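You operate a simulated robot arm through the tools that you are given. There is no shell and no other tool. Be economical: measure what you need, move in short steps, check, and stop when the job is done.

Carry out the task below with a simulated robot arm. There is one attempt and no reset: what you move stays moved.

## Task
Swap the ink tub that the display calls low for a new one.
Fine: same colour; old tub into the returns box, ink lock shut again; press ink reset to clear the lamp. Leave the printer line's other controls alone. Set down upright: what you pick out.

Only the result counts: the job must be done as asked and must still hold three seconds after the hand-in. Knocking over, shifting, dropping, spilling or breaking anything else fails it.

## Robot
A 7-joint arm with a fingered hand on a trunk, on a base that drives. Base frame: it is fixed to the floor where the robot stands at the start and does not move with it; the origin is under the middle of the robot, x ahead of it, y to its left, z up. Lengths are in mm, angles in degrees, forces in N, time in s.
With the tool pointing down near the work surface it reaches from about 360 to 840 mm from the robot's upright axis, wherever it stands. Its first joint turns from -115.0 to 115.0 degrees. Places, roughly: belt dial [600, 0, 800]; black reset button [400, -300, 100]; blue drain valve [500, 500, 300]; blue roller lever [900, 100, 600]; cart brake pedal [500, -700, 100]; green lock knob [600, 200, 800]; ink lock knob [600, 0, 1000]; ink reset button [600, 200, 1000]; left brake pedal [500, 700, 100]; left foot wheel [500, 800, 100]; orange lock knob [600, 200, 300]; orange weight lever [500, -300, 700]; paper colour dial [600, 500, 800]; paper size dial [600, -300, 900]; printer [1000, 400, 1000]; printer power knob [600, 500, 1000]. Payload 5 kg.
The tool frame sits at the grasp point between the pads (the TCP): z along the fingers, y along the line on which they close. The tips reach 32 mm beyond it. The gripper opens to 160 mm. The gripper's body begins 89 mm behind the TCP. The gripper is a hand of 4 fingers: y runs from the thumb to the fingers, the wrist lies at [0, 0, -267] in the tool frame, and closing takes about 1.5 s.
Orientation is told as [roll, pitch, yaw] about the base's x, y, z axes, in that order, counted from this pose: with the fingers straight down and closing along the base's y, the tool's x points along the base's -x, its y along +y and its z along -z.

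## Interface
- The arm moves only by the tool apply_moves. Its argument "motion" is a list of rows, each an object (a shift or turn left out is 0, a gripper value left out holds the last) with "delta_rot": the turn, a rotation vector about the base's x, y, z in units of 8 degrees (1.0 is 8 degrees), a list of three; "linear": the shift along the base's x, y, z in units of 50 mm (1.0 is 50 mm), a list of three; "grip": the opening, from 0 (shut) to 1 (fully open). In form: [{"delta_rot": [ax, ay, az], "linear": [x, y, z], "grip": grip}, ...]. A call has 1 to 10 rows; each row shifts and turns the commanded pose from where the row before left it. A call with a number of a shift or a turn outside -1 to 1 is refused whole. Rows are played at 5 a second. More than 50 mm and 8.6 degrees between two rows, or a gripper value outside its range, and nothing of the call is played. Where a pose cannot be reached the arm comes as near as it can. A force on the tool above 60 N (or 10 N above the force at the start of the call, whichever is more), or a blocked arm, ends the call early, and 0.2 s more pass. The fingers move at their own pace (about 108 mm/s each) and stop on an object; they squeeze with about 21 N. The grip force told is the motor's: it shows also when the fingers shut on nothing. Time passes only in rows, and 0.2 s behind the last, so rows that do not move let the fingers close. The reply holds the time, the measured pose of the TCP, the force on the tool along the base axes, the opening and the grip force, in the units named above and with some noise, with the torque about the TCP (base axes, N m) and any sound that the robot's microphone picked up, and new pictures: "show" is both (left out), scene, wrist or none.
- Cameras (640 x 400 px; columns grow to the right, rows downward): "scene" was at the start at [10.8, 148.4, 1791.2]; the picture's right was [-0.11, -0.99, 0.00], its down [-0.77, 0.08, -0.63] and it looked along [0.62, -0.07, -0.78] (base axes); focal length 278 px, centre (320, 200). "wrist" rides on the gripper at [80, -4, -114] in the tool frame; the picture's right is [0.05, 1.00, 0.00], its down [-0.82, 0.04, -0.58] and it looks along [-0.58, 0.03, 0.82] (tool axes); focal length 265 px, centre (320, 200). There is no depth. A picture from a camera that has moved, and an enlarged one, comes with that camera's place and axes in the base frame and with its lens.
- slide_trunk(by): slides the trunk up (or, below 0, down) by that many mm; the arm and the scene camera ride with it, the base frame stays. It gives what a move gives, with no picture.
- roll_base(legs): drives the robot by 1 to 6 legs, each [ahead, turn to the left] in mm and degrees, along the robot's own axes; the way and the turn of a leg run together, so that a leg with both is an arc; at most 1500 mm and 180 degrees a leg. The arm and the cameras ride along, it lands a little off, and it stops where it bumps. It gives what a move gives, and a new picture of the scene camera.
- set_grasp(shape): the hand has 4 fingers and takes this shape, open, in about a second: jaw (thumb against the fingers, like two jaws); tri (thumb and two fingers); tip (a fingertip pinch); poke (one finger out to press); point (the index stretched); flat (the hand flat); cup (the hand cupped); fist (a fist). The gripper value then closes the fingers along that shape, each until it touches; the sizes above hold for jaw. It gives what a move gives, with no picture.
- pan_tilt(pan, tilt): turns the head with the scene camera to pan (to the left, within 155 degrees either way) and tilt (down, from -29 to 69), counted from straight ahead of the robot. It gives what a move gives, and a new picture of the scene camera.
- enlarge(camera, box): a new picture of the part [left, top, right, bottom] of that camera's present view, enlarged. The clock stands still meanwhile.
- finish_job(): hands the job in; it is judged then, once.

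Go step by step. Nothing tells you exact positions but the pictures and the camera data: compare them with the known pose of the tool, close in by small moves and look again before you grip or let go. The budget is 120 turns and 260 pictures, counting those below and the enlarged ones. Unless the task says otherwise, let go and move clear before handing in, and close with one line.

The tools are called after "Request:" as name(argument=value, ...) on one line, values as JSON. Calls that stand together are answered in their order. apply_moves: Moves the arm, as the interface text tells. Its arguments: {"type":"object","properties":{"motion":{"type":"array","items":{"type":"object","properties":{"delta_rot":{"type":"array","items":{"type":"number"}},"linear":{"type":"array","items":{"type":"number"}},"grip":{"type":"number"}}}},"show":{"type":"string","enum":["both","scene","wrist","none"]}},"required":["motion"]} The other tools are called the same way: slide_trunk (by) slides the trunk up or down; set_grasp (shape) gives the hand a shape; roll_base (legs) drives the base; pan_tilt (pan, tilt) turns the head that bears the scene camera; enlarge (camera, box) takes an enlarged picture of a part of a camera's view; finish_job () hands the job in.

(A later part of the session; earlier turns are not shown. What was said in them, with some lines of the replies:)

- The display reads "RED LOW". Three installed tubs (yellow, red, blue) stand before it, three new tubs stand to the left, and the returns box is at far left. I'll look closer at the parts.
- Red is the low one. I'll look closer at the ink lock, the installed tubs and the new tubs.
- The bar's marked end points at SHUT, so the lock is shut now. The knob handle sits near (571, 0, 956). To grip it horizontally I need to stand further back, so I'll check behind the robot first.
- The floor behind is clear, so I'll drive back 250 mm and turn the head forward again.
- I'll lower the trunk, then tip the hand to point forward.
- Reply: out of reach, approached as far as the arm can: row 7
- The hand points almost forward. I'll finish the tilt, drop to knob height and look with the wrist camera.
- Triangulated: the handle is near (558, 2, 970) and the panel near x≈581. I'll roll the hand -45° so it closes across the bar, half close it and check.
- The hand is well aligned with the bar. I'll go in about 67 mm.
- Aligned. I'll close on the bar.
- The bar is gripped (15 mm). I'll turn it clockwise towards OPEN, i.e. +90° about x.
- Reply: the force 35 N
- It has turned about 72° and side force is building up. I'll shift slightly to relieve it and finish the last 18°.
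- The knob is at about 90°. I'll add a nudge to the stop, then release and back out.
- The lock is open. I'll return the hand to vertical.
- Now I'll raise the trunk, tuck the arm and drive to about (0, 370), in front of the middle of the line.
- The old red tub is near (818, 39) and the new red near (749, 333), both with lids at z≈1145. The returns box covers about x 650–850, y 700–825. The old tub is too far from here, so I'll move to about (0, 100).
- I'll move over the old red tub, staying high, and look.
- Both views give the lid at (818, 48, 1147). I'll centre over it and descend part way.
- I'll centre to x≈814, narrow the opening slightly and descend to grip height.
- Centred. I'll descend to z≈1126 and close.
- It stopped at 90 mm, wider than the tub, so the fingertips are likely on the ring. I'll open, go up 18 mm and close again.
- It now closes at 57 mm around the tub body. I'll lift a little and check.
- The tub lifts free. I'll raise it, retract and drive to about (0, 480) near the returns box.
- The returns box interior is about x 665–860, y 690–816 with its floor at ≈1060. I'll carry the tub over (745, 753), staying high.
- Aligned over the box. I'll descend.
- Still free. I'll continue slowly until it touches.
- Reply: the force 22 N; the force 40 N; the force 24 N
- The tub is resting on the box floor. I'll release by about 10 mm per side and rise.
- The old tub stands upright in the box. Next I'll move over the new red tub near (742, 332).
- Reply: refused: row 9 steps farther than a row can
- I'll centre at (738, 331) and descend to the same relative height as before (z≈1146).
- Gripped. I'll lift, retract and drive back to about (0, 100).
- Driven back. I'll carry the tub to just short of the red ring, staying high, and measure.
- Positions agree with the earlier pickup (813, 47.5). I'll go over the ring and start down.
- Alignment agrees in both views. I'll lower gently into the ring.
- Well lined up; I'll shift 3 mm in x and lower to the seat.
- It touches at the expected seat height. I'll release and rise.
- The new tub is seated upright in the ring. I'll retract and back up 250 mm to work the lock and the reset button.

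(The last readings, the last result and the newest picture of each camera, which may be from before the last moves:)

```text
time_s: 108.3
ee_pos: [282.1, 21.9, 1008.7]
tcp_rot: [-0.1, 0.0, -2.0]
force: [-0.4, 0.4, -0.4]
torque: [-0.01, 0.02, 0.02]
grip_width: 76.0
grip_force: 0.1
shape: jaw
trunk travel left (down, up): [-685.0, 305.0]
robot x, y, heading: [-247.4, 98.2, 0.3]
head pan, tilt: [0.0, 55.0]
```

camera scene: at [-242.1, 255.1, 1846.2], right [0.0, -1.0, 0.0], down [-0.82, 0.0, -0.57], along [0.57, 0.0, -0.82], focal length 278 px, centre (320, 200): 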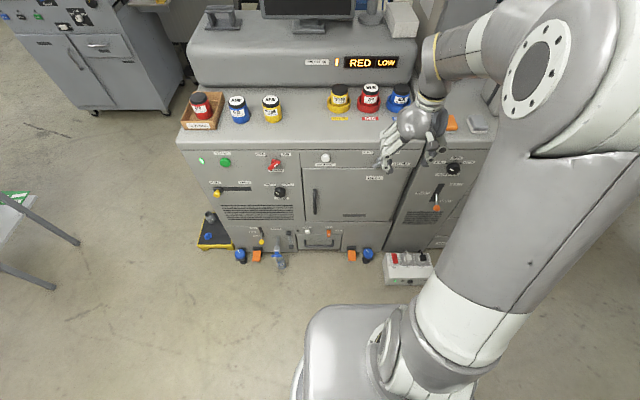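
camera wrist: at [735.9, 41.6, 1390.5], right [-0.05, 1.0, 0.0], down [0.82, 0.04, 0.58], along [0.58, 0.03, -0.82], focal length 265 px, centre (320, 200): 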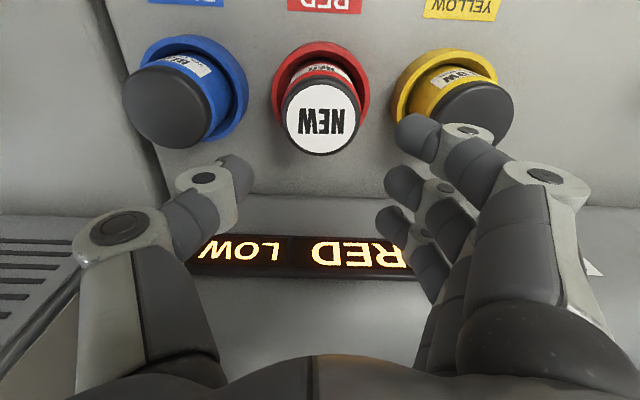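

Request:
slide_trunk(by=-60)

Request:
apply_moves(motion=[{"delta_rot": [0, -1, 0], "linear": [0.2, 0, 0.2]}, {"delta_rot": [0, -1, 0], "linear": [0.2, 0, 0.2]}, {"delta_rot": [0, -1, 0], "linear": [0.2, -0.1, 0]}, {"delta_rot": [0, -1, 0], "linear": [0.2, -0.1, 0]}, {"delta_rot": [0, -1, 0], "linear": [0.2, -0.1, 0]}, {"delta_rot": [0, -1, 0], "linear": [0.2, 0, 0]}, {"delta_rot": [0, -1, 0], "linear": [0.2, 0, 0]}, {"delta_rot": [0, -1, 0], "linear": [0.2, 0, 0]}, {"delta_rot": [0, -1, 0], "linear": [0.2, 0, 0]}, {"delta_rot": [0, -1, 0], "linear": [0.2, 0, 0]}], show="none")

Request:
apply_moves(motion=[{"delta_rot": [0, -0.6, 0], "linear": [0.3, 0, 0]}, {"delta_rot": [0, -0.65, 0], "linear": [0.3, 0, 0]}, {"delta_rot": [1, 0, 0]}, {"delta_rot": [1, 0, 0]}, {"delta_rot": [1, 0, 0]}, {"delta_rot": [1, 0, 0]}, {"delta_rot": [1, 0, 0]}, {"delta_rot": [0.6, 0, 0]}, {}])

```text
time_s: 109.3
ee_pos: [282.7, 22.8, 948.9]
tcp_rot: [0.0, 0.0, -2.0]
force: [-0.6, 0.5, -0.7]
torque: [0.0, -0.02, 0.01]
grip_width: 76.5
grip_force: 0.0
shape: jaw
trunk travel left (down, up): [-625.0, 365.0]
robot x, y, heading: [-249.2, 98.8, 0.3]
head pan, tilt: [0.0, 55.0]
```

```text
time_s: 111.7
ee_pos: [257.9, -236.4, 1040.5]
tcp_rot: [-11.9, -67.5, -20.1]
force: [0.2, 0.9, -0.4]
torque: [0.0, 0.03, -0.08]
grip_width: 76.6
grip_force: 0.0
shape: jaw
out of reach, approached as far as the arm can: row 6, 7, 8, 9
trunk travel left (down, up): [-625.0, 365.0]
robot x, y, heading: [-249.2, 99.0, 0.1]
head pan, tilt: [0.0, 55.0]
stopped in row 10: the arm was blocked; the commanded pose is now the measured one
```

```text
time_s: 113.7
ee_pos: [288.3, -236.3, 1039.6]
tcp_rot: [49.5, -36.6, -76.0]
force: [0.7, 0.3, 0.5]
torque: [0.01, 0.02, 0.02]
grip_width: 76.7
grip_force: 0.0
shape: jaw
trunk travel left (down, up): [-625.0, 365.0]
robot x, y, heading: [-247.6, 94.6, 0.3]
head pan, tilt: [0.0, 55.0]
camera scene: at [-240.7, 255.1, 1486.2], right [0.0, -1.0, 0.0], down [-0.82, 0.0, -0.57], along [0.57, 0.0, -0.82], focal length 278 px, centre (320, 200)
camera wrist: at [175.3, -155.6, 1047.8], right [0.51, 0.64, 0.58], down [-0.3, -0.5, 0.81], along [0.81, -0.59, -0.06], focal length 265 px, centre (320, 200)
```

scene: 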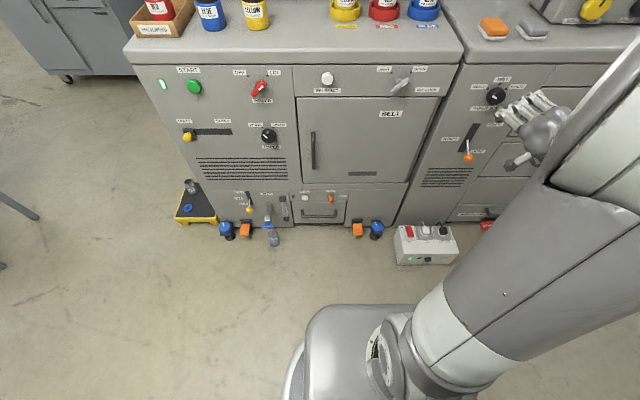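
wrist: 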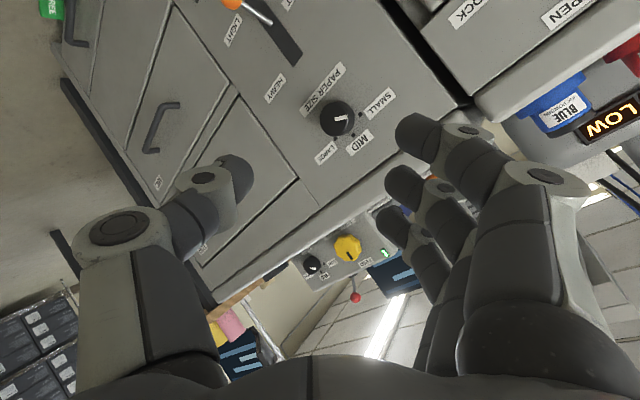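

The arm ran into its own reach limit while tilting and ended up off to the right, but it touched nothing. I'll move forward and left in small steps while completing the turn.

Request:
apply_moves(motion=[{"linear": [0.7, 0.5, 0]}, {"linear": [0.7, 0.5, 0]}, {"linear": [0.7, 0.5, 0]}, {"linear": [0, 0.8, 0], "delta_rot": [0, -0.5, 0.2]}, {"linear": [0, 0.8, 0], "delta_rot": [0, -0.5, 0.2]}, {"linear": [0, 0.8, 0], "delta_rot": [0, -0.5, 0.2]}, {"linear": [0, 0.5, -0.2], "delta_rot": [0, -0.5, 0.2]}, {}])

```text
time_s: 115.5
ee_pos: [394.2, -16.1, 1031.3]
tcp_rot: [69.6, -39.7, -82.0]
force: [0.1, 0.0, 0.2]
torque: [-0.01, -0.02, -0.01]
grip_width: 76.6
grip_force: 0.1
shape: jaw
trunk travel left (down, up): [-625.0, 365.0]
robot x, y, heading: [-242.6, 99.4, 0.3]
head pan, tilt: [0.0, 55.0]
camera scene: at [-240.4, 255.2, 1486.2], right [0.0, -1.0, 0.0], down [-0.82, 0.0, -0.57], along [0.57, 0.0, -0.82], focal length 278 px, centre (320, 200)
camera wrist: at [274.8, 51.5, 1007.4], right [0.26, 0.68, 0.69], down [-0.45, -0.54, 0.71], along [0.85, -0.49, 0.17], focal length 265 px, centre (320, 200)
```

scene: 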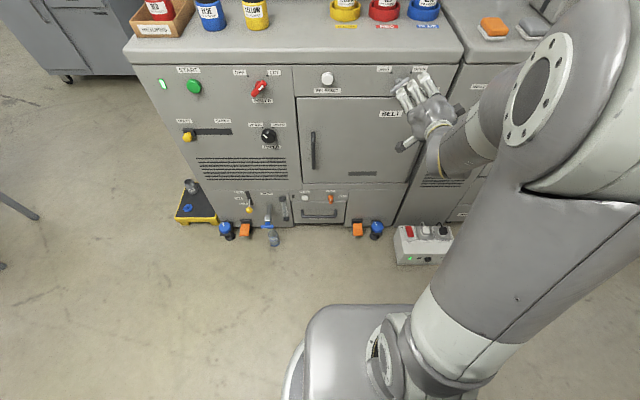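
wrist: 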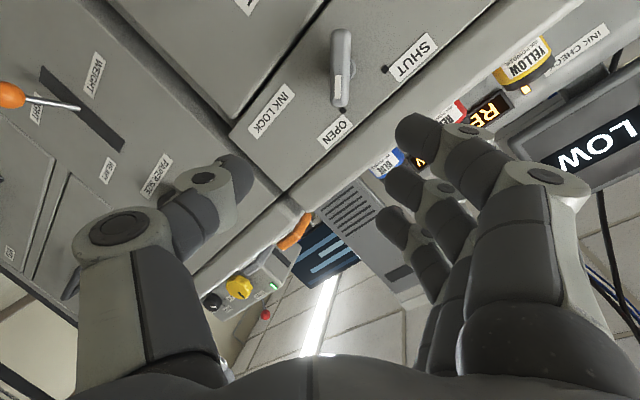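

Request:
apply_moves(motion=[{"linear": [0.3, 0.15, -0.4], "delta_rot": [0, -0.7, 0.2]}, {"linear": [0.3, 0.15, -0.4], "delta_rot": [0, -0.7, 0.2]}, {"linear": [0.2, 0.12, -0.4], "delta_rot": [0, -0.58, 0.2]}, {}])

```text
time_s: 116.5
ee_pos: [432.2, 4.1, 969.9]
tcp_rot: [90.3, -40.6, -90.7]
force: [-0.4, 0.2, 0.0]
torque: [0.01, 0.0, 0.03]
grip_width: 76.8
grip_force: 0.0
shape: jaw
trunk travel left (down, up): [-625.0, 365.0]
robot x, y, heading: [-248.9, 94.9, 0.1]
head pan, tilt: [0.0, 55.0]
camera scene: at [-240.3, 255.1, 1486.2], right [0.0, -1.0, 0.0], down [-0.82, 0.0, -0.57], along [0.57, 0.0, -0.82], focal length 278 px, centre (320, 200)
camera wrist: at [320.2, 62.3, 913.6], right [0.0, 0.69, 0.72], down [-0.58, -0.59, 0.56], along [0.81, -0.42, 0.4], focal length 265 px, centre (320, 200)
```

scene: 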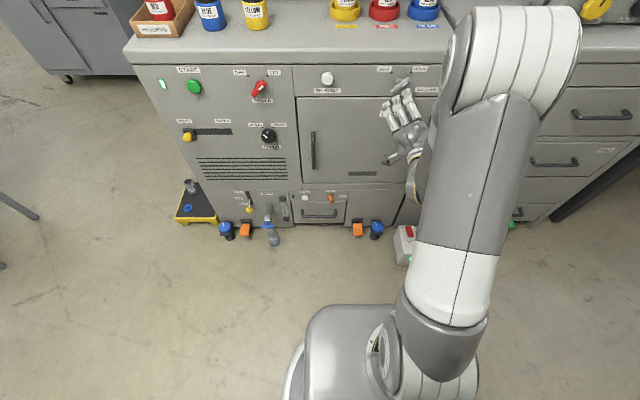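
wrist: 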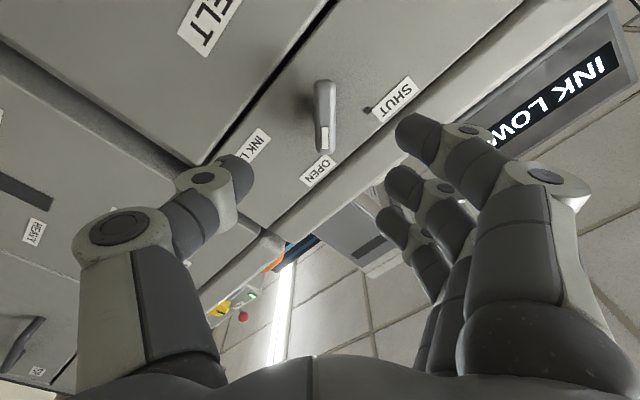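

Lined up with the bar again (y≈8, z≈970). I'll advance and grip.

Request:
apply_moves(motion=[{"linear": [0.7, 0.07, 0], "delta_rot": [-0.3, 0, 0]}, {"linear": [0.7, 0, 0]}, {"linear": [0.5, 0, 0]}, {"linear": [0.2, 0, 0]}, {}, {"grip": 0.05}, {}, {}, {}, {}])

```text
time_s: 118.7
ee_pos: [540.7, 8.2, 970.7]
tcp_rot: [90.3, -43.1, -90.6]
force: [3.2, 2.5, 3.2]
torque: [-0.03, -0.17, 0.14]
grip_width: 14.3
grip_force: 20.8
shape: jaw
trunk travel left (down, up): [-625.0, 365.0]
robot x, y, heading: [-247.1, 96.9, -0.0]
head pan, tilt: [0.0, 55.0]
camera scene: at [-240.5, 255.5, 1486.2], right [0.0, -1.0, 0.0], down [-0.82, 0.0, -0.57], along [0.57, 0.0, -0.82], focal length 278 px, centre (320, 200)
camera wrist: at [426.4, 63.9, 911.9], right [0.0, 0.72, 0.69], down [-0.58, -0.56, 0.59], along [0.81, -0.41, 0.42], focal length 265 px, centre (320, 200)
```

scene: 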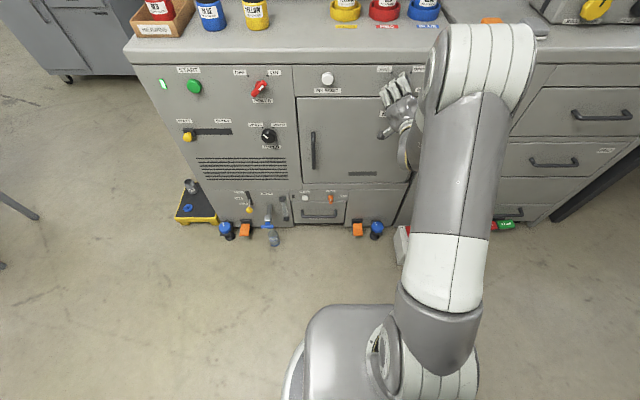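
wrist: 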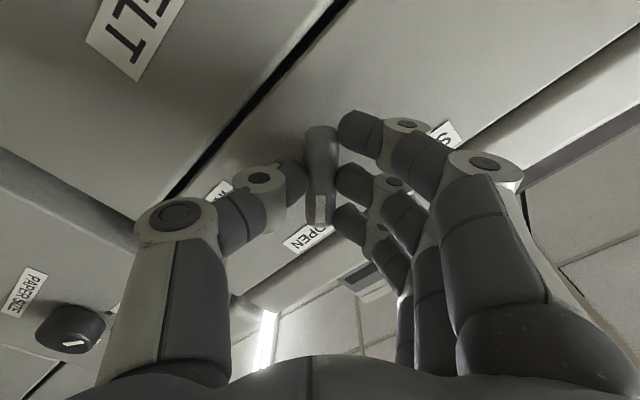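

Gripped. I'll turn back counter-clockwise towards SHUT.

Request:
apply_moves(motion=[{"delta_rot": [-0.9, 0, 0]}, {"delta_rot": [-0.9, 0, 0]}, {"delta_rot": [-0.9, 0, 0]}, {"delta_rot": [-0.9, 0, 0]}, {"delta_rot": [-0.9, 0, 0], "linear": [0, -0.02, 0]}, {"delta_rot": [-0.9, 0, 0], "linear": [0, -0.02, 0]}, {"delta_rot": [-0.9, 0, 0], "linear": [0, -0.02, 0]}, {"delta_rot": [-0.9, 0, 0], "linear": [0, -0.02, 0]}], show="none")

Request:
apply_moves(motion=[{"delta_rot": [-0.9, 0, 0], "linear": [0, -0.02, 0]}, {"delta_rot": [-0.9, 0, 0], "linear": [0, -0.02, 0]}, {"delta_rot": [-0.9, 0, 0]}, {"delta_rot": [-0.9, 0, 0]}, {"delta_rot": [-0.8, 0, 0]}, {}])

```text
time_s: 120.5
ee_pos: [538.6, 5.0, 970.0]
tcp_rot: [-92.5, -79.3, 92.4]
force: [15.1, 0.0, 5.5]
torque: [0.04, -0.11, 0.02]
grip_width: 13.4
grip_force: 21.3
shape: jaw
trunk travel left (down, up): [-625.0, 365.0]
robot x, y, heading: [-245.3, 97.5, 0.3]
head pan, tilt: [0.0, 55.0]
```

```text
time_s: 121.9
ee_pos: [537.7, 2.2, 971.4]
tcp_rot: [-90.6, -43.9, 90.8]
force: [14.3, 1.6, 10.7]
torque: [0.11, -0.2, 0.06]
grip_width: 12.8
grip_force: 20.8
shape: jaw
trunk travel left (down, up): [-625.0, 365.0]
robot x, y, heading: [-248.8, 97.2, 0.2]
head pan, tilt: [0.0, 55.0]
camera scene: at [-240.0, 255.7, 1486.2], right [0.0, -1.0, 0.0], down [-0.82, 0.0, -0.57], along [0.57, 0.0, -0.82], focal length 278 px, centre (320, 200)
camera wrist: at [424.9, -60.4, 915.8], right [0.0, 0.66, -0.75], down [-0.58, 0.61, 0.53], along [0.81, 0.44, 0.39], focal length 265 px, centre (320, 200)
```

scene: 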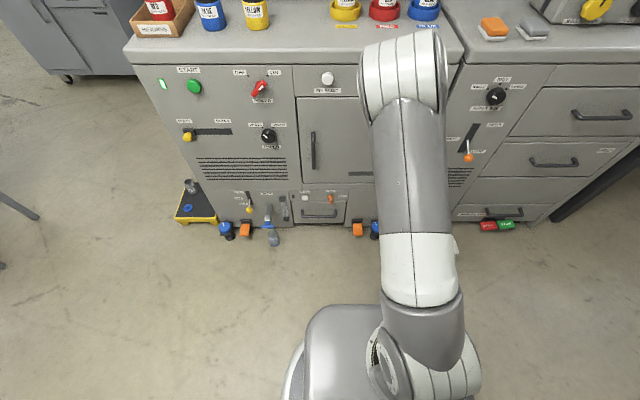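
wrist: 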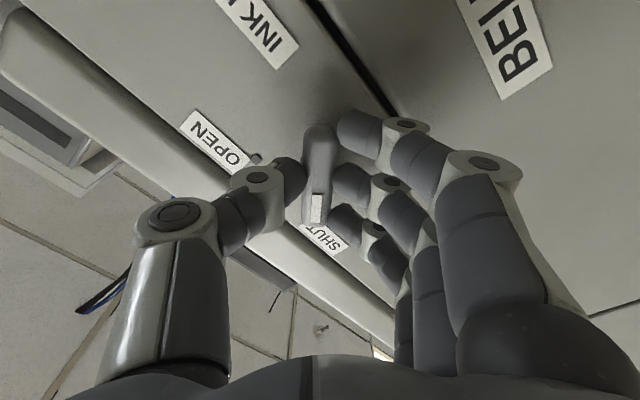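

Request:
apply_moves(motion=[{"delta_rot": [-0.3, 0, 0]}, {}, {"grip": 0.5}, {}, {}, {"linear": [-0.6, 0, 0]}, {"linear": [-0.8, 0, 0]}, {"linear": [-0.6, 0, 0]}, {}])

Request:
enlarge(camera="wrist", box=[220, 60, 420, 200])

```text
time_s: 123.9
ee_pos: [438.5, 2.3, 968.9]
tcp_rot: [-90.5, -41.8, 90.6]
force: [-0.3, 0.3, 0.0]
torque: [-0.01, -0.02, 0.02]
grip_width: 79.3
grip_force: 0.0
shape: jaw
trunk travel left (down, up): [-625.0, 365.0]
robot x, y, heading: [-246.5, 100.8, 0.5]
head pan, tilt: [0.0, 55.0]
camera scene: at [-240.7, 255.2, 1486.2], right [0.0, -1.0, 0.0], down [-0.82, 0.0, -0.57], along [0.57, 0.0, -0.82], focal length 278 px, centre (320, 200)
camera wrist: at [324.3, -61.9, 917.3], right [0.0, 0.63, -0.78], down [-0.58, 0.63, 0.51], along [0.81, 0.45, 0.37], focal length 265 px, centre (320, 200)
```

scene: 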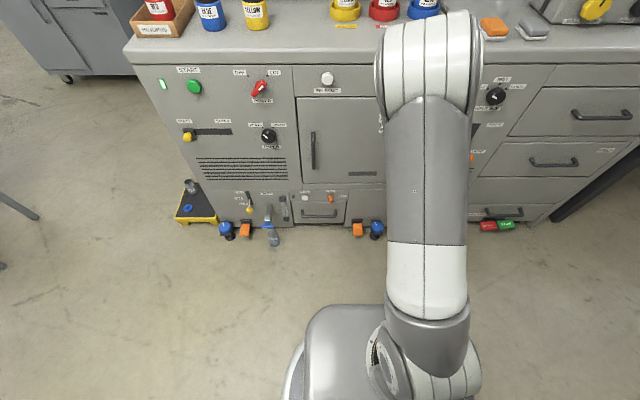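
wrist: 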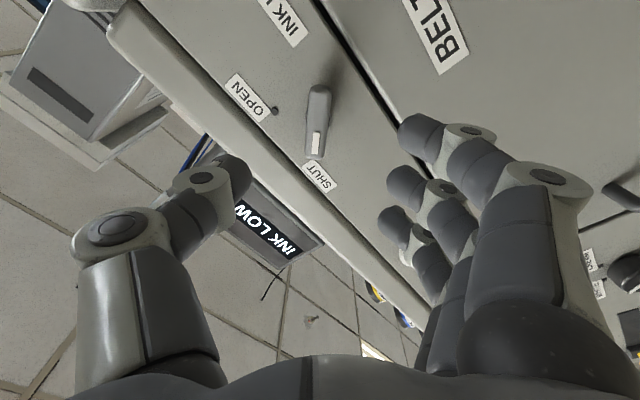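

```text
2.86 times, centred on (320, 130) of wrist
camera zoom: at [324.3, -61.9, 917.3], right [0.0, 0.63, -0.78], down [-0.58, 0.63, 0.51], along [0.81, 0.45, 0.37], focal length 758 px, centre (320, 400)
```

zoom: 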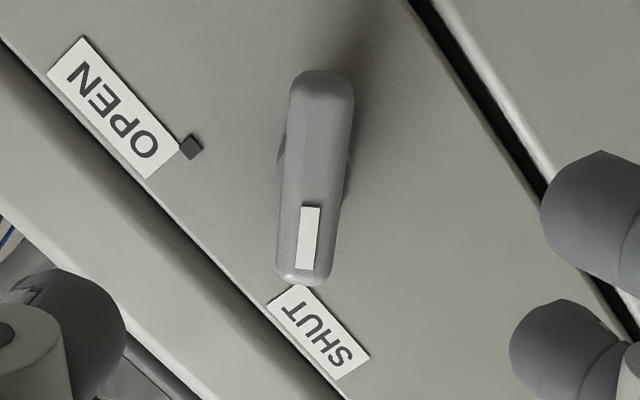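

The lock is shut again. Next is the reset button near (565, 229, 975): I'll level the hand, move in front of it and take the poke shape.

Request:
apply_moves(motion=[{"delta_rot": [1, 0, 0], "linear": [-0.2, 0.75, 0]}, {"delta_rot": [1, 0, 0], "linear": [-0.2, 0.75, 0]}, {"delta_rot": [1, 0, 0], "linear": [0, 0.75, 0]}, {"delta_rot": [1, 0, 0], "linear": [0, 0.75, 0]}, {"delta_rot": [1, 0, 0], "linear": [0, 0.75, 0]}, {"delta_rot": [1, 0, 0], "linear": [0, 0.75, 0]}, {}], show="none")

Request:
set_grasp(shape="poke")

Request:
apply_moves(motion=[{}, {}])

```text
time_s: 125.5
ee_pos: [418.6, 228.3, 969.9]
tcp_rot: [-150.3, -89.5, 150.1]
force: [-1.0, -0.4, -0.1]
torque: [0.03, -0.01, 0.0]
grip_width: 79.1
grip_force: 0.0
shape: jaw
trunk travel left (down, up): [-625.0, 365.0]
robot x, y, heading: [-248.4, 100.1, 0.1]
head pan, tilt: [0.0, 55.0]
```

```text
time_s: 126.4
ee_pos: [417.9, 227.8, 970.2]
tcp_rot: [-144.6, -89.4, 144.6]
force: [0.4, 0.2, -0.3]
torque: [0.02, 0.0, 0.01]
grip_width: 0.2
grip_force: 0.1
shape: poke
trunk travel left (down, up): [-625.0, 365.0]
robot x, y, heading: [-249.6, 94.7, 0.4]
head pan, tilt: [0.0, 55.0]
```

```text
time_s: 127.0
ee_pos: [417.9, 228.9, 969.5]
tcp_rot: [-144.7, -89.4, 144.5]
force: [0.2, 0.3, 0.5]
torque: [0.02, 0.02, 0.03]
grip_width: 0.0
grip_force: 0.2
shape: poke
trunk travel left (down, up): [-625.0, 365.0]
robot x, y, heading: [-247.0, 101.4, 0.0]
head pan, tilt: [0.0, 55.0]
camera scene: at [-240.6, 255.3, 1486.2], right [0.0, -1.0, 0.0], down [-0.82, 0.0, -0.57], along [0.57, 0.0, -0.82], focal length 278 px, centre (320, 200)
camera wrist: at [304.5, 223.2, 888.3], right [0.0, 1.0, -0.06], down [-0.58, 0.05, 0.81], along [0.81, 0.03, 0.58], focal length 265 px, centre (320, 200)
```

scene: 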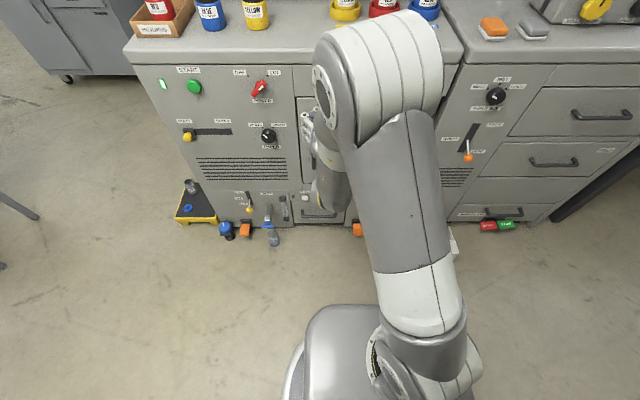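
wrist: 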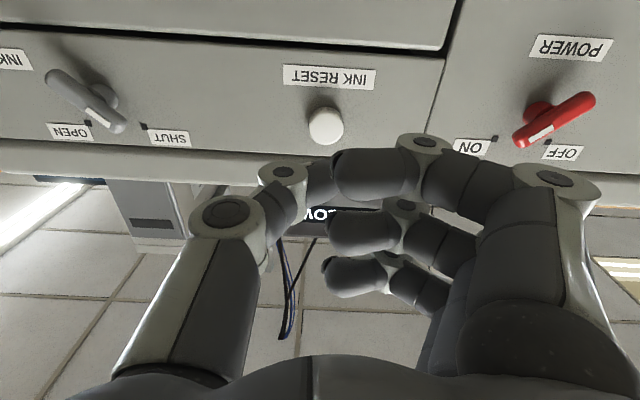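

Request:
apply_moves(motion=[{"grip": 1}, {}, {}, {}, {}], show="wrist")

```text
time_s: 128.2
ee_pos: [415.7, 229.2, 970.4]
tcp_rot: [-144.7, -89.3, 144.5]
force: [0.0, -0.3, -1.2]
torque: [0.03, 0.02, -0.02]
grip_width: 0.0
grip_force: 0.0
shape: poke
trunk travel left (down, up): [-625.0, 365.0]
robot x, y, heading: [-246.0, 94.0, 0.3]
head pan, tilt: [0.0, 55.0]
camera wrist: at [304.5, 223.2, 888.3], right [0.0, 1.0, -0.06], down [-0.58, 0.05, 0.81], along [0.81, 0.03, 0.58], focal length 265 px, centre (320, 200)
```

wrist: 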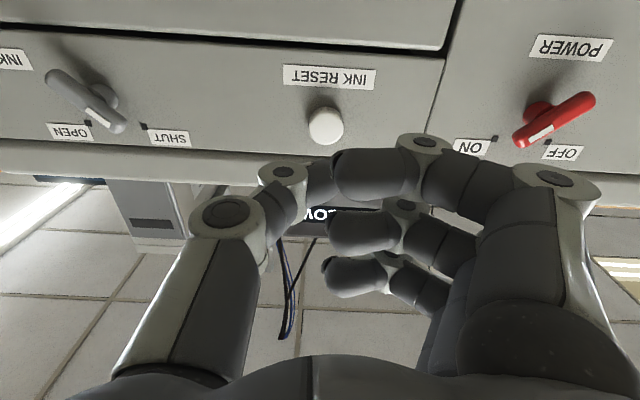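

Request:
set_grasp(shape="point")

Request:
enlarge(camera="wrist", box=[0, 0, 640, 400])

```text
time_s: 129.1
ee_pos: [417.4, 228.6, 970.3]
tcp_rot: [-144.6, -89.4, 144.6]
force: [0.1, 0.3, 0.5]
torque: [0.01, -0.01, 0.01]
grip_width: 152.2
grip_force: 0.0
shape: point
trunk travel left (down, up): [-625.0, 365.0]
robot x, y, heading: [-248.6, 97.3, 0.5]
head pan, tilt: [0.0, 55.0]
```

```text
1.00 times, centred on (320, 200) of wrist (not enlarged: the box is as wide or as high as the picture)
camera zoom: at [304.5, 223.2, 888.3], right [0.0, 1.0, -0.06], down [-0.58, 0.05, 0.81], along [0.81, 0.03, 0.58], focal length 265 px, centre (320, 200)
```

zoom: 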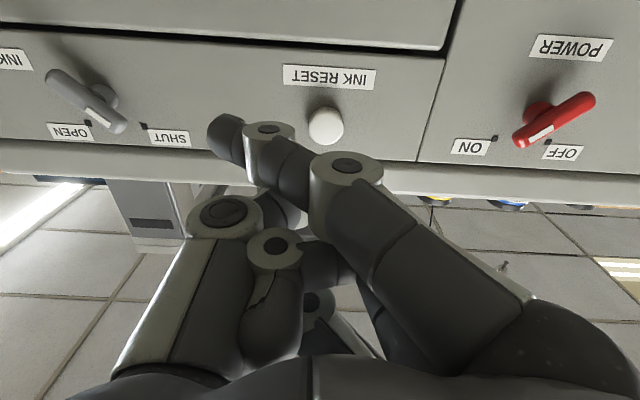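

Point puts the index tip foremost, at roughly TCP + (27, -55, -25). I'll shift so that tip lies in front of the button and approach partway.

Request:
apply_moves(motion=[{"linear": [0, 0.6, 0.33]}, {"linear": [0, 0.58, 0.33]}, {"linear": [0.5, 0, 0]}, {"linear": [0.5, 0, 0]}, {}], show="both")

```text
time_s: 130.3
ee_pos: [470.0, 286.0, 1003.5]
tcp_rot: [-144.9, -89.4, 144.8]
force: [-0.7, 0.6, -0.8]
torque: [-0.03, 0.01, 0.04]
grip_width: 152.1
grip_force: 0.1
shape: point
trunk travel left (down, up): [-625.0, 365.0]
robot x, y, heading: [-247.9, 99.0, 0.4]
head pan, tilt: [0.0, 55.0]
camera scene: at [-240.5, 255.4, 1486.2], right [0.0, -1.0, 0.0], down [-0.82, 0.0, -0.57], along [0.57, 0.0, -0.82], focal length 278 px, centre (320, 200)
camera wrist: at [355.7, 280.9, 921.2], right [0.0, 1.0, -0.06], down [-0.58, 0.05, 0.81], along [0.81, 0.03, 0.58], focal length 265 px, centre (320, 200)
```

scene: 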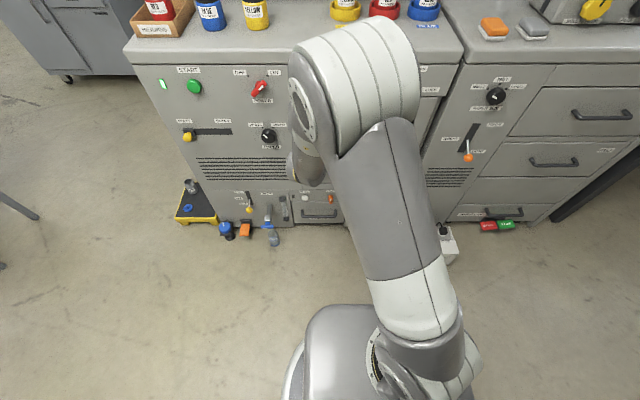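
wrist: 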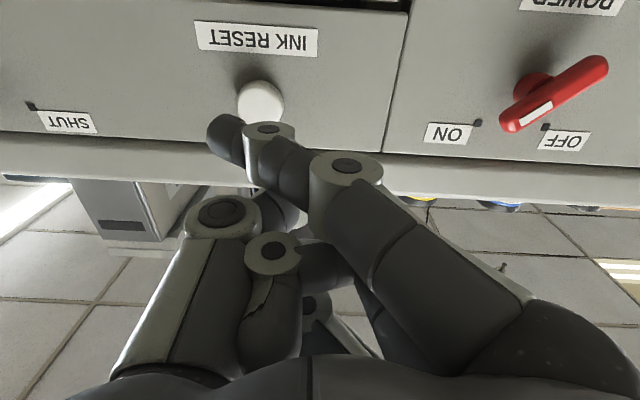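

The geometry predicts the button meets the fingertip in the image. I'll advance carefully.

Request:
apply_moves(motion=[{"linear": [0.4, 0, 0]}, {"linear": [0.3, 0, 0]}, {"linear": [0.2, 0, 0]}, {}], show="wrist")

```text
time_s: 131.3
ee_pos: [513.8, 286.0, 1003.2]
tcp_rot: [-145.4, -89.4, 145.3]
force: [0.4, -0.3, -0.1]
torque: [0.01, 0.03, 0.02]
grip_width: 152.1
grip_force: 0.0
shape: point
trunk travel left (down, up): [-625.0, 365.0]
robot x, y, heading: [-251.8, 97.3, 0.3]
head pan, tilt: [0.0, 55.0]
camera wrist: at [400.2, 281.1, 921.5], right [0.0, 1.0, -0.06], down [-0.58, 0.05, 0.81], along [0.81, 0.03, 0.58], focal length 265 px, centre (320, 200)
```

wrist: 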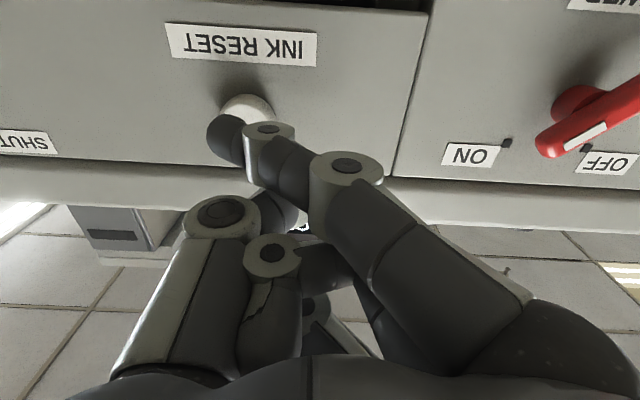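

Request:
apply_moves(motion=[{"linear": [0.1, 0.08, 0]}, {"linear": [0.1, 0, 0]}, {"linear": [0.1, 0, 0]}, {}], show="wrist")

```text
time_s: 132.3
ee_pos: [528.0, 289.4, 1002.6]
tcp_rot: [-144.7, -89.5, 144.4]
force: [-0.1, 0.3, -0.2]
torque: [-0.01, 0.01, 0.0]
grip_width: 152.1
grip_force: 0.1
shape: point
trunk travel left (down, up): [-625.0, 365.0]
robot x, y, heading: [-245.9, 98.9, 0.3]
head pan, tilt: [0.0, 55.0]
camera wrist: at [414.5, 284.2, 921.4], right [0.0, 1.0, -0.06], down [-0.58, 0.05, 0.81], along [0.81, 0.03, 0.58], focal length 265 px, centre (320, 200)
```

wrist: 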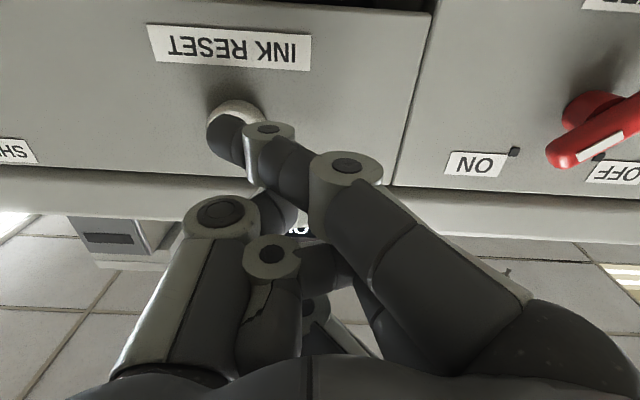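

Request:
apply_moves(motion=[{"linear": [0.08, 0.04, 0]}, {"linear": [0.08, 0, 0]}, {"linear": [0.06, 0, 0]}, {}], show="wrist")

```text
time_s: 133.3
ee_pos: [539.0, 291.4, 1003.8]
tcp_rot: [-143.8, -89.5, 143.6]
force: [-0.3, 0.1, -0.1]
torque: [-0.03, 0.0, 0.01]
grip_width: 152.5
grip_force: 0.1
shape: point
trunk travel left (down, up): [-625.0, 365.0]
robot x, y, heading: [-248.5, 96.2, 0.3]
head pan, tilt: [0.0, 55.0]
camera wrist: at [425.0, 286.4, 921.3], right [0.0, 1.0, -0.06], down [-0.58, 0.05, 0.81], along [0.81, 0.03, 0.58], focal length 265 px, centre (320, 200)
```

wrist: 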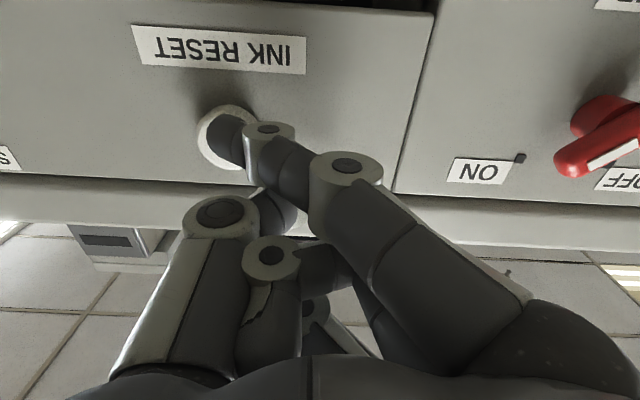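

The tip is centred on the button. I'll press.

Request:
apply_moves(motion=[{"linear": [0.06, 0, 0]}, {"linear": [0.06, 0, 0]}, {"linear": [0.06, 0, 0]}, {}], show="wrist")

```text
time_s: 134.3
ee_pos: [547.4, 291.3, 1003.2]
tcp_rot: [-143.0, -89.4, 142.8]
force: [0.1, 1.2, -0.7]
torque: [0.0, -0.01, -0.01]
grip_width: 152.0
grip_force: 0.1
shape: point
trunk travel left (down, up): [-625.0, 365.0]
robot x, y, heading: [-249.0, 98.4, 0.2]
head pan, tilt: [0.0, 55.0]
camera wrist: at [434.1, 286.2, 921.7], right [0.0, 1.0, -0.06], down [-0.58, 0.05, 0.81], along [0.81, 0.03, 0.58], focal length 265 px, centre (320, 200)
```

wrist: 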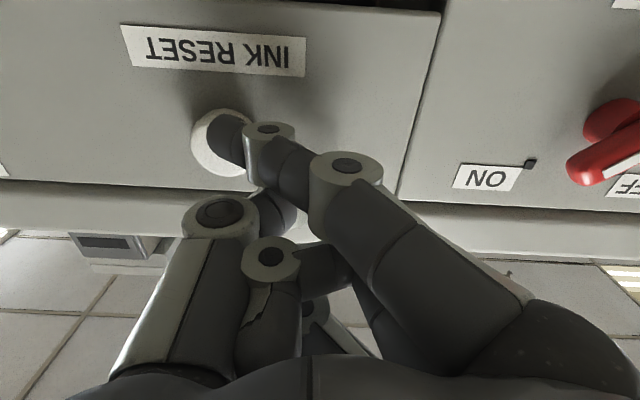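

Request:
apply_moves(motion=[{"linear": [0.04, -0.04, 0.08]}, {"linear": [0.08, -0.02, 0]}, {"linear": [0.08, 0, 0]}, {}], show="wrist")

```text
time_s: 135.3
ee_pos: [557.7, 288.0, 1006.4]
tcp_rot: [-144.1, -89.6, 143.9]
force: [-0.7, -0.4, 0.2]
torque: [0.0, 0.06, -0.06]
grip_width: 152.1
grip_force: 0.0
shape: point
trunk travel left (down, up): [-625.0, 365.0]
robot x, y, heading: [-248.8, 95.2, -0.1]
head pan, tilt: [0.0, 55.0]
camera wrist: at [444.4, 283.6, 925.4], right [0.0, 1.0, -0.06], down [-0.58, 0.05, 0.81], along [0.81, 0.03, 0.58], focal length 265 px, centre (320, 200)
```

wrist: 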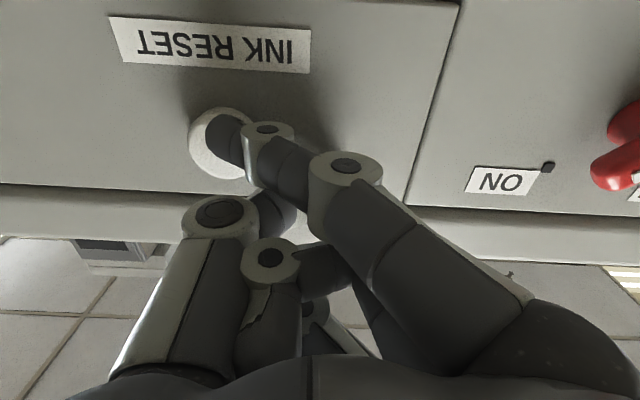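

Request:
apply_moves(motion=[{"linear": [0.06, 0, 0.04]}, {"linear": [0.06, 0, 0]}, {"linear": [0.06, 0, 0]}, {}], show="both")

```text
time_s: 136.3
ee_pos: [566.5, 289.9, 1010.2]
tcp_rot: [-144.3, -89.4, 144.3]
force: [-10.1, 0.3, -2.3]
torque: [0.11, 0.14, -0.21]
grip_width: 152.2
grip_force: 0.0
shape: point
trunk travel left (down, up): [-625.0, 365.0]
robot x, y, heading: [-248.2, 99.1, 0.2]
head pan, tilt: [0.0, 55.0]
heard: click
camera scene: at [-241.7, 255.5, 1486.2], right [0.0, -1.0, 0.0], down [-0.82, 0.0, -0.57], along [0.57, 0.0, -0.82], focal length 278 px, centre (320, 200)
camera wrist: at [452.3, 284.3, 928.2], right [0.0, 1.0, -0.06], down [-0.58, 0.05, 0.81], along [0.81, 0.03, 0.58], focal length 265 px, centre (320, 200)
```

scene: 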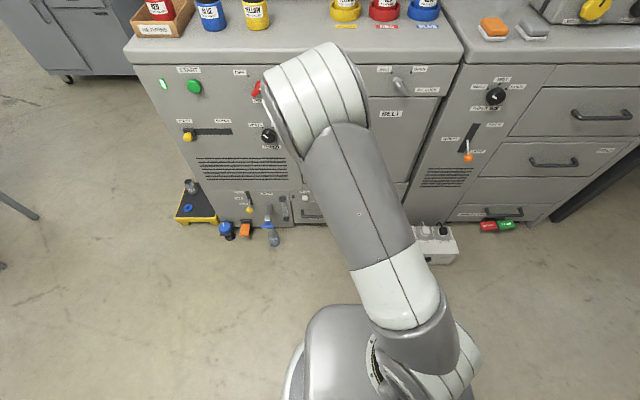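
wrist: 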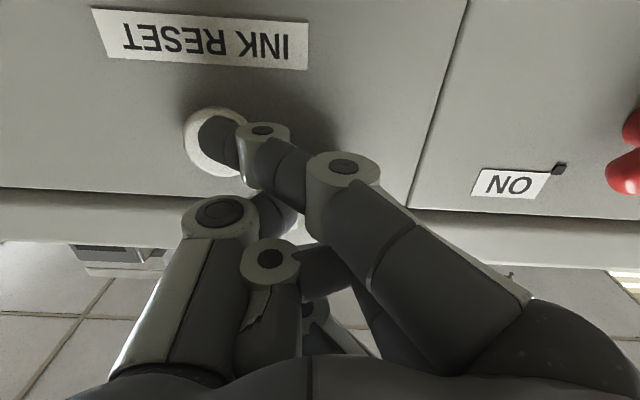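

Click heard. I'll back away and look at the display and the lamp.

Request:
apply_moves(motion=[{"linear": [-0.3, 0, 0]}, {"linear": [-0.6, 0, 0]}, {"linear": [-0.8, 0, 0]}, {"linear": [-0.8, 0, 0]}, {}], show="wrist")

Request:
pan_tilt(pan=-8, tilt=28)

Request:
enlarge(camera="scene", box=[140, 60, 400, 230])

```text
time_s: 137.5
ee_pos: [442.4, 288.3, 1006.6]
tcp_rot: [-146.1, -89.4, 145.8]
force: [-1.1, -0.2, 0.7]
torque: [0.0, 0.0, 0.01]
grip_width: 152.4
grip_force: 0.0
shape: point
trunk travel left (down, up): [-625.0, 365.0]
robot x, y, heading: [-244.9, 100.0, 0.5]
head pan, tilt: [0.0, 55.0]
camera wrist: at [329.4, 284.0, 925.0], right [0.0, 1.0, -0.06], down [-0.58, 0.05, 0.81], along [0.81, 0.03, 0.58], focal length 265 px, centre (320, 200)
```

wrist: 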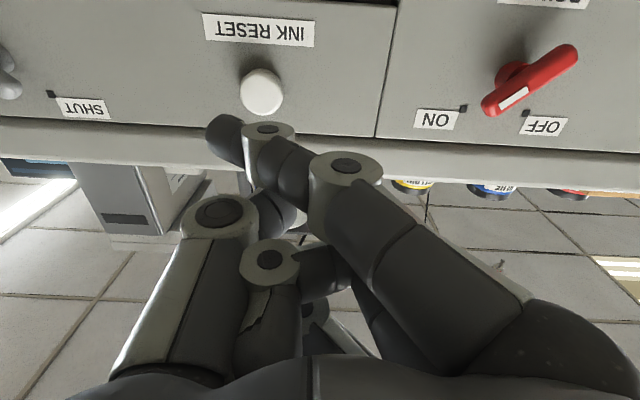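

```text
time_s: 138.4
ee_pos: [444.3, 290.5, 1006.9]
tcp_rot: [-144.8, -89.4, 144.8]
force: [0.2, 0.0, -0.8]
torque: [-0.04, 0.01, 0.0]
grip_width: 152.1
grip_force: 0.0
shape: point
trunk travel left (down, up): [-625.0, 365.0]
robot x, y, heading: [-246.3, 94.1, 0.4]
head pan, tilt: [-8.0, 28.0]
camera scene: at [-222.4, 242.8, 1525.3], right [-0.13, -0.99, 0.0], down [-0.47, 0.06, -0.88], along [0.87, -0.12, -0.47], focal length 278 px, centre (320, 200)
```

scene: 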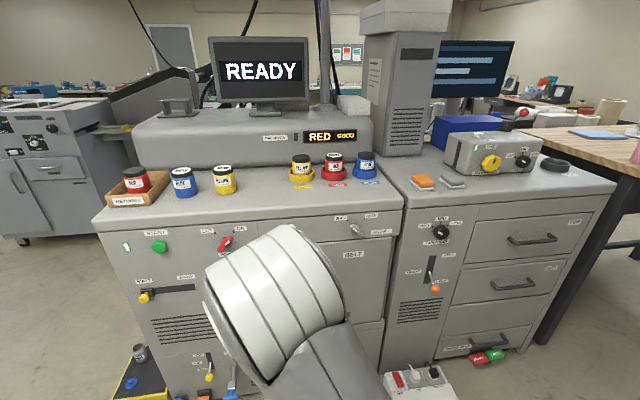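

```text
2.35 times, centred on (270, 145) of scene
camera zoom: at [-222.4, 242.8, 1525.3], right [-0.13, -0.99, 0.0], down [-0.47, 0.06, -0.88], along [0.87, -0.12, -0.47], focal length 654 px, centre (438, 329)
```

zoom: 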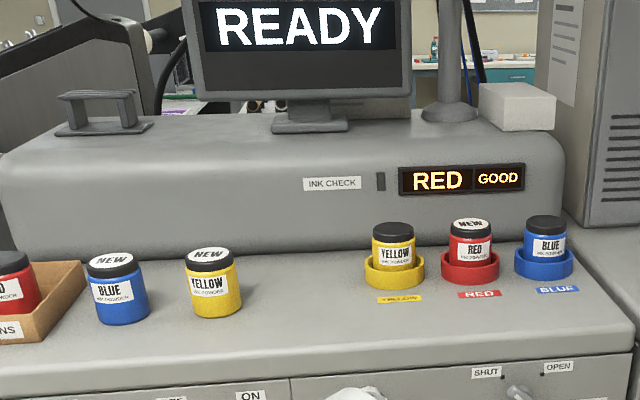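

The display says READY and "RED GOOD", and the lamp is off. A last look at the lock and the returns box.

Request:
enlarge(camera="scene", box=[320, 205, 400, 255])

Request:
enlarge(camera="scene", box=[95, 155, 255, 255])

```text
8.00 times, centred on (360, 230) of scene
camera zoom: at [-222.4, 242.8, 1525.3], right [-0.13, -0.99, 0.0], down [-0.47, 0.06, -0.88], along [0.87, -0.12, -0.47], focal length 2223 px, centre (0, -40)
```

zoom: 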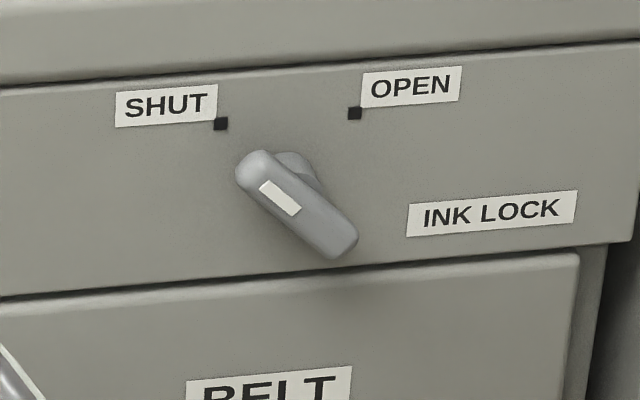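

```text
4.00 times, centred on (175, 205) of scene
camera zoom: at [-222.4, 242.8, 1525.3], right [-0.13, -0.99, 0.0], down [-0.47, 0.06, -0.88], along [0.87, -0.12, -0.47], focal length 1111 px, centre (900, 180)
```

zoom: 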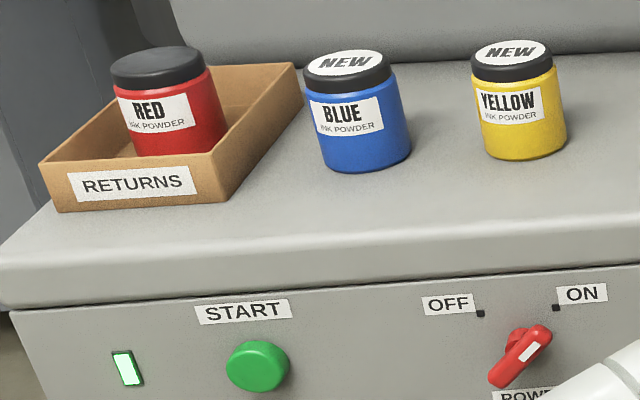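

Everything is in place: the lock is shut, the old tub stands in the returns box, the new red tub is seated and the hand is clear. I'll hand in.

Request:
finish_job()

```text
The job is handed in.
```

The low red ink tub is swapped for the new red one. The old tub stands upright in the returns box, the ink lock is shut again, and after the reset the lamp is off and the display reads READY.
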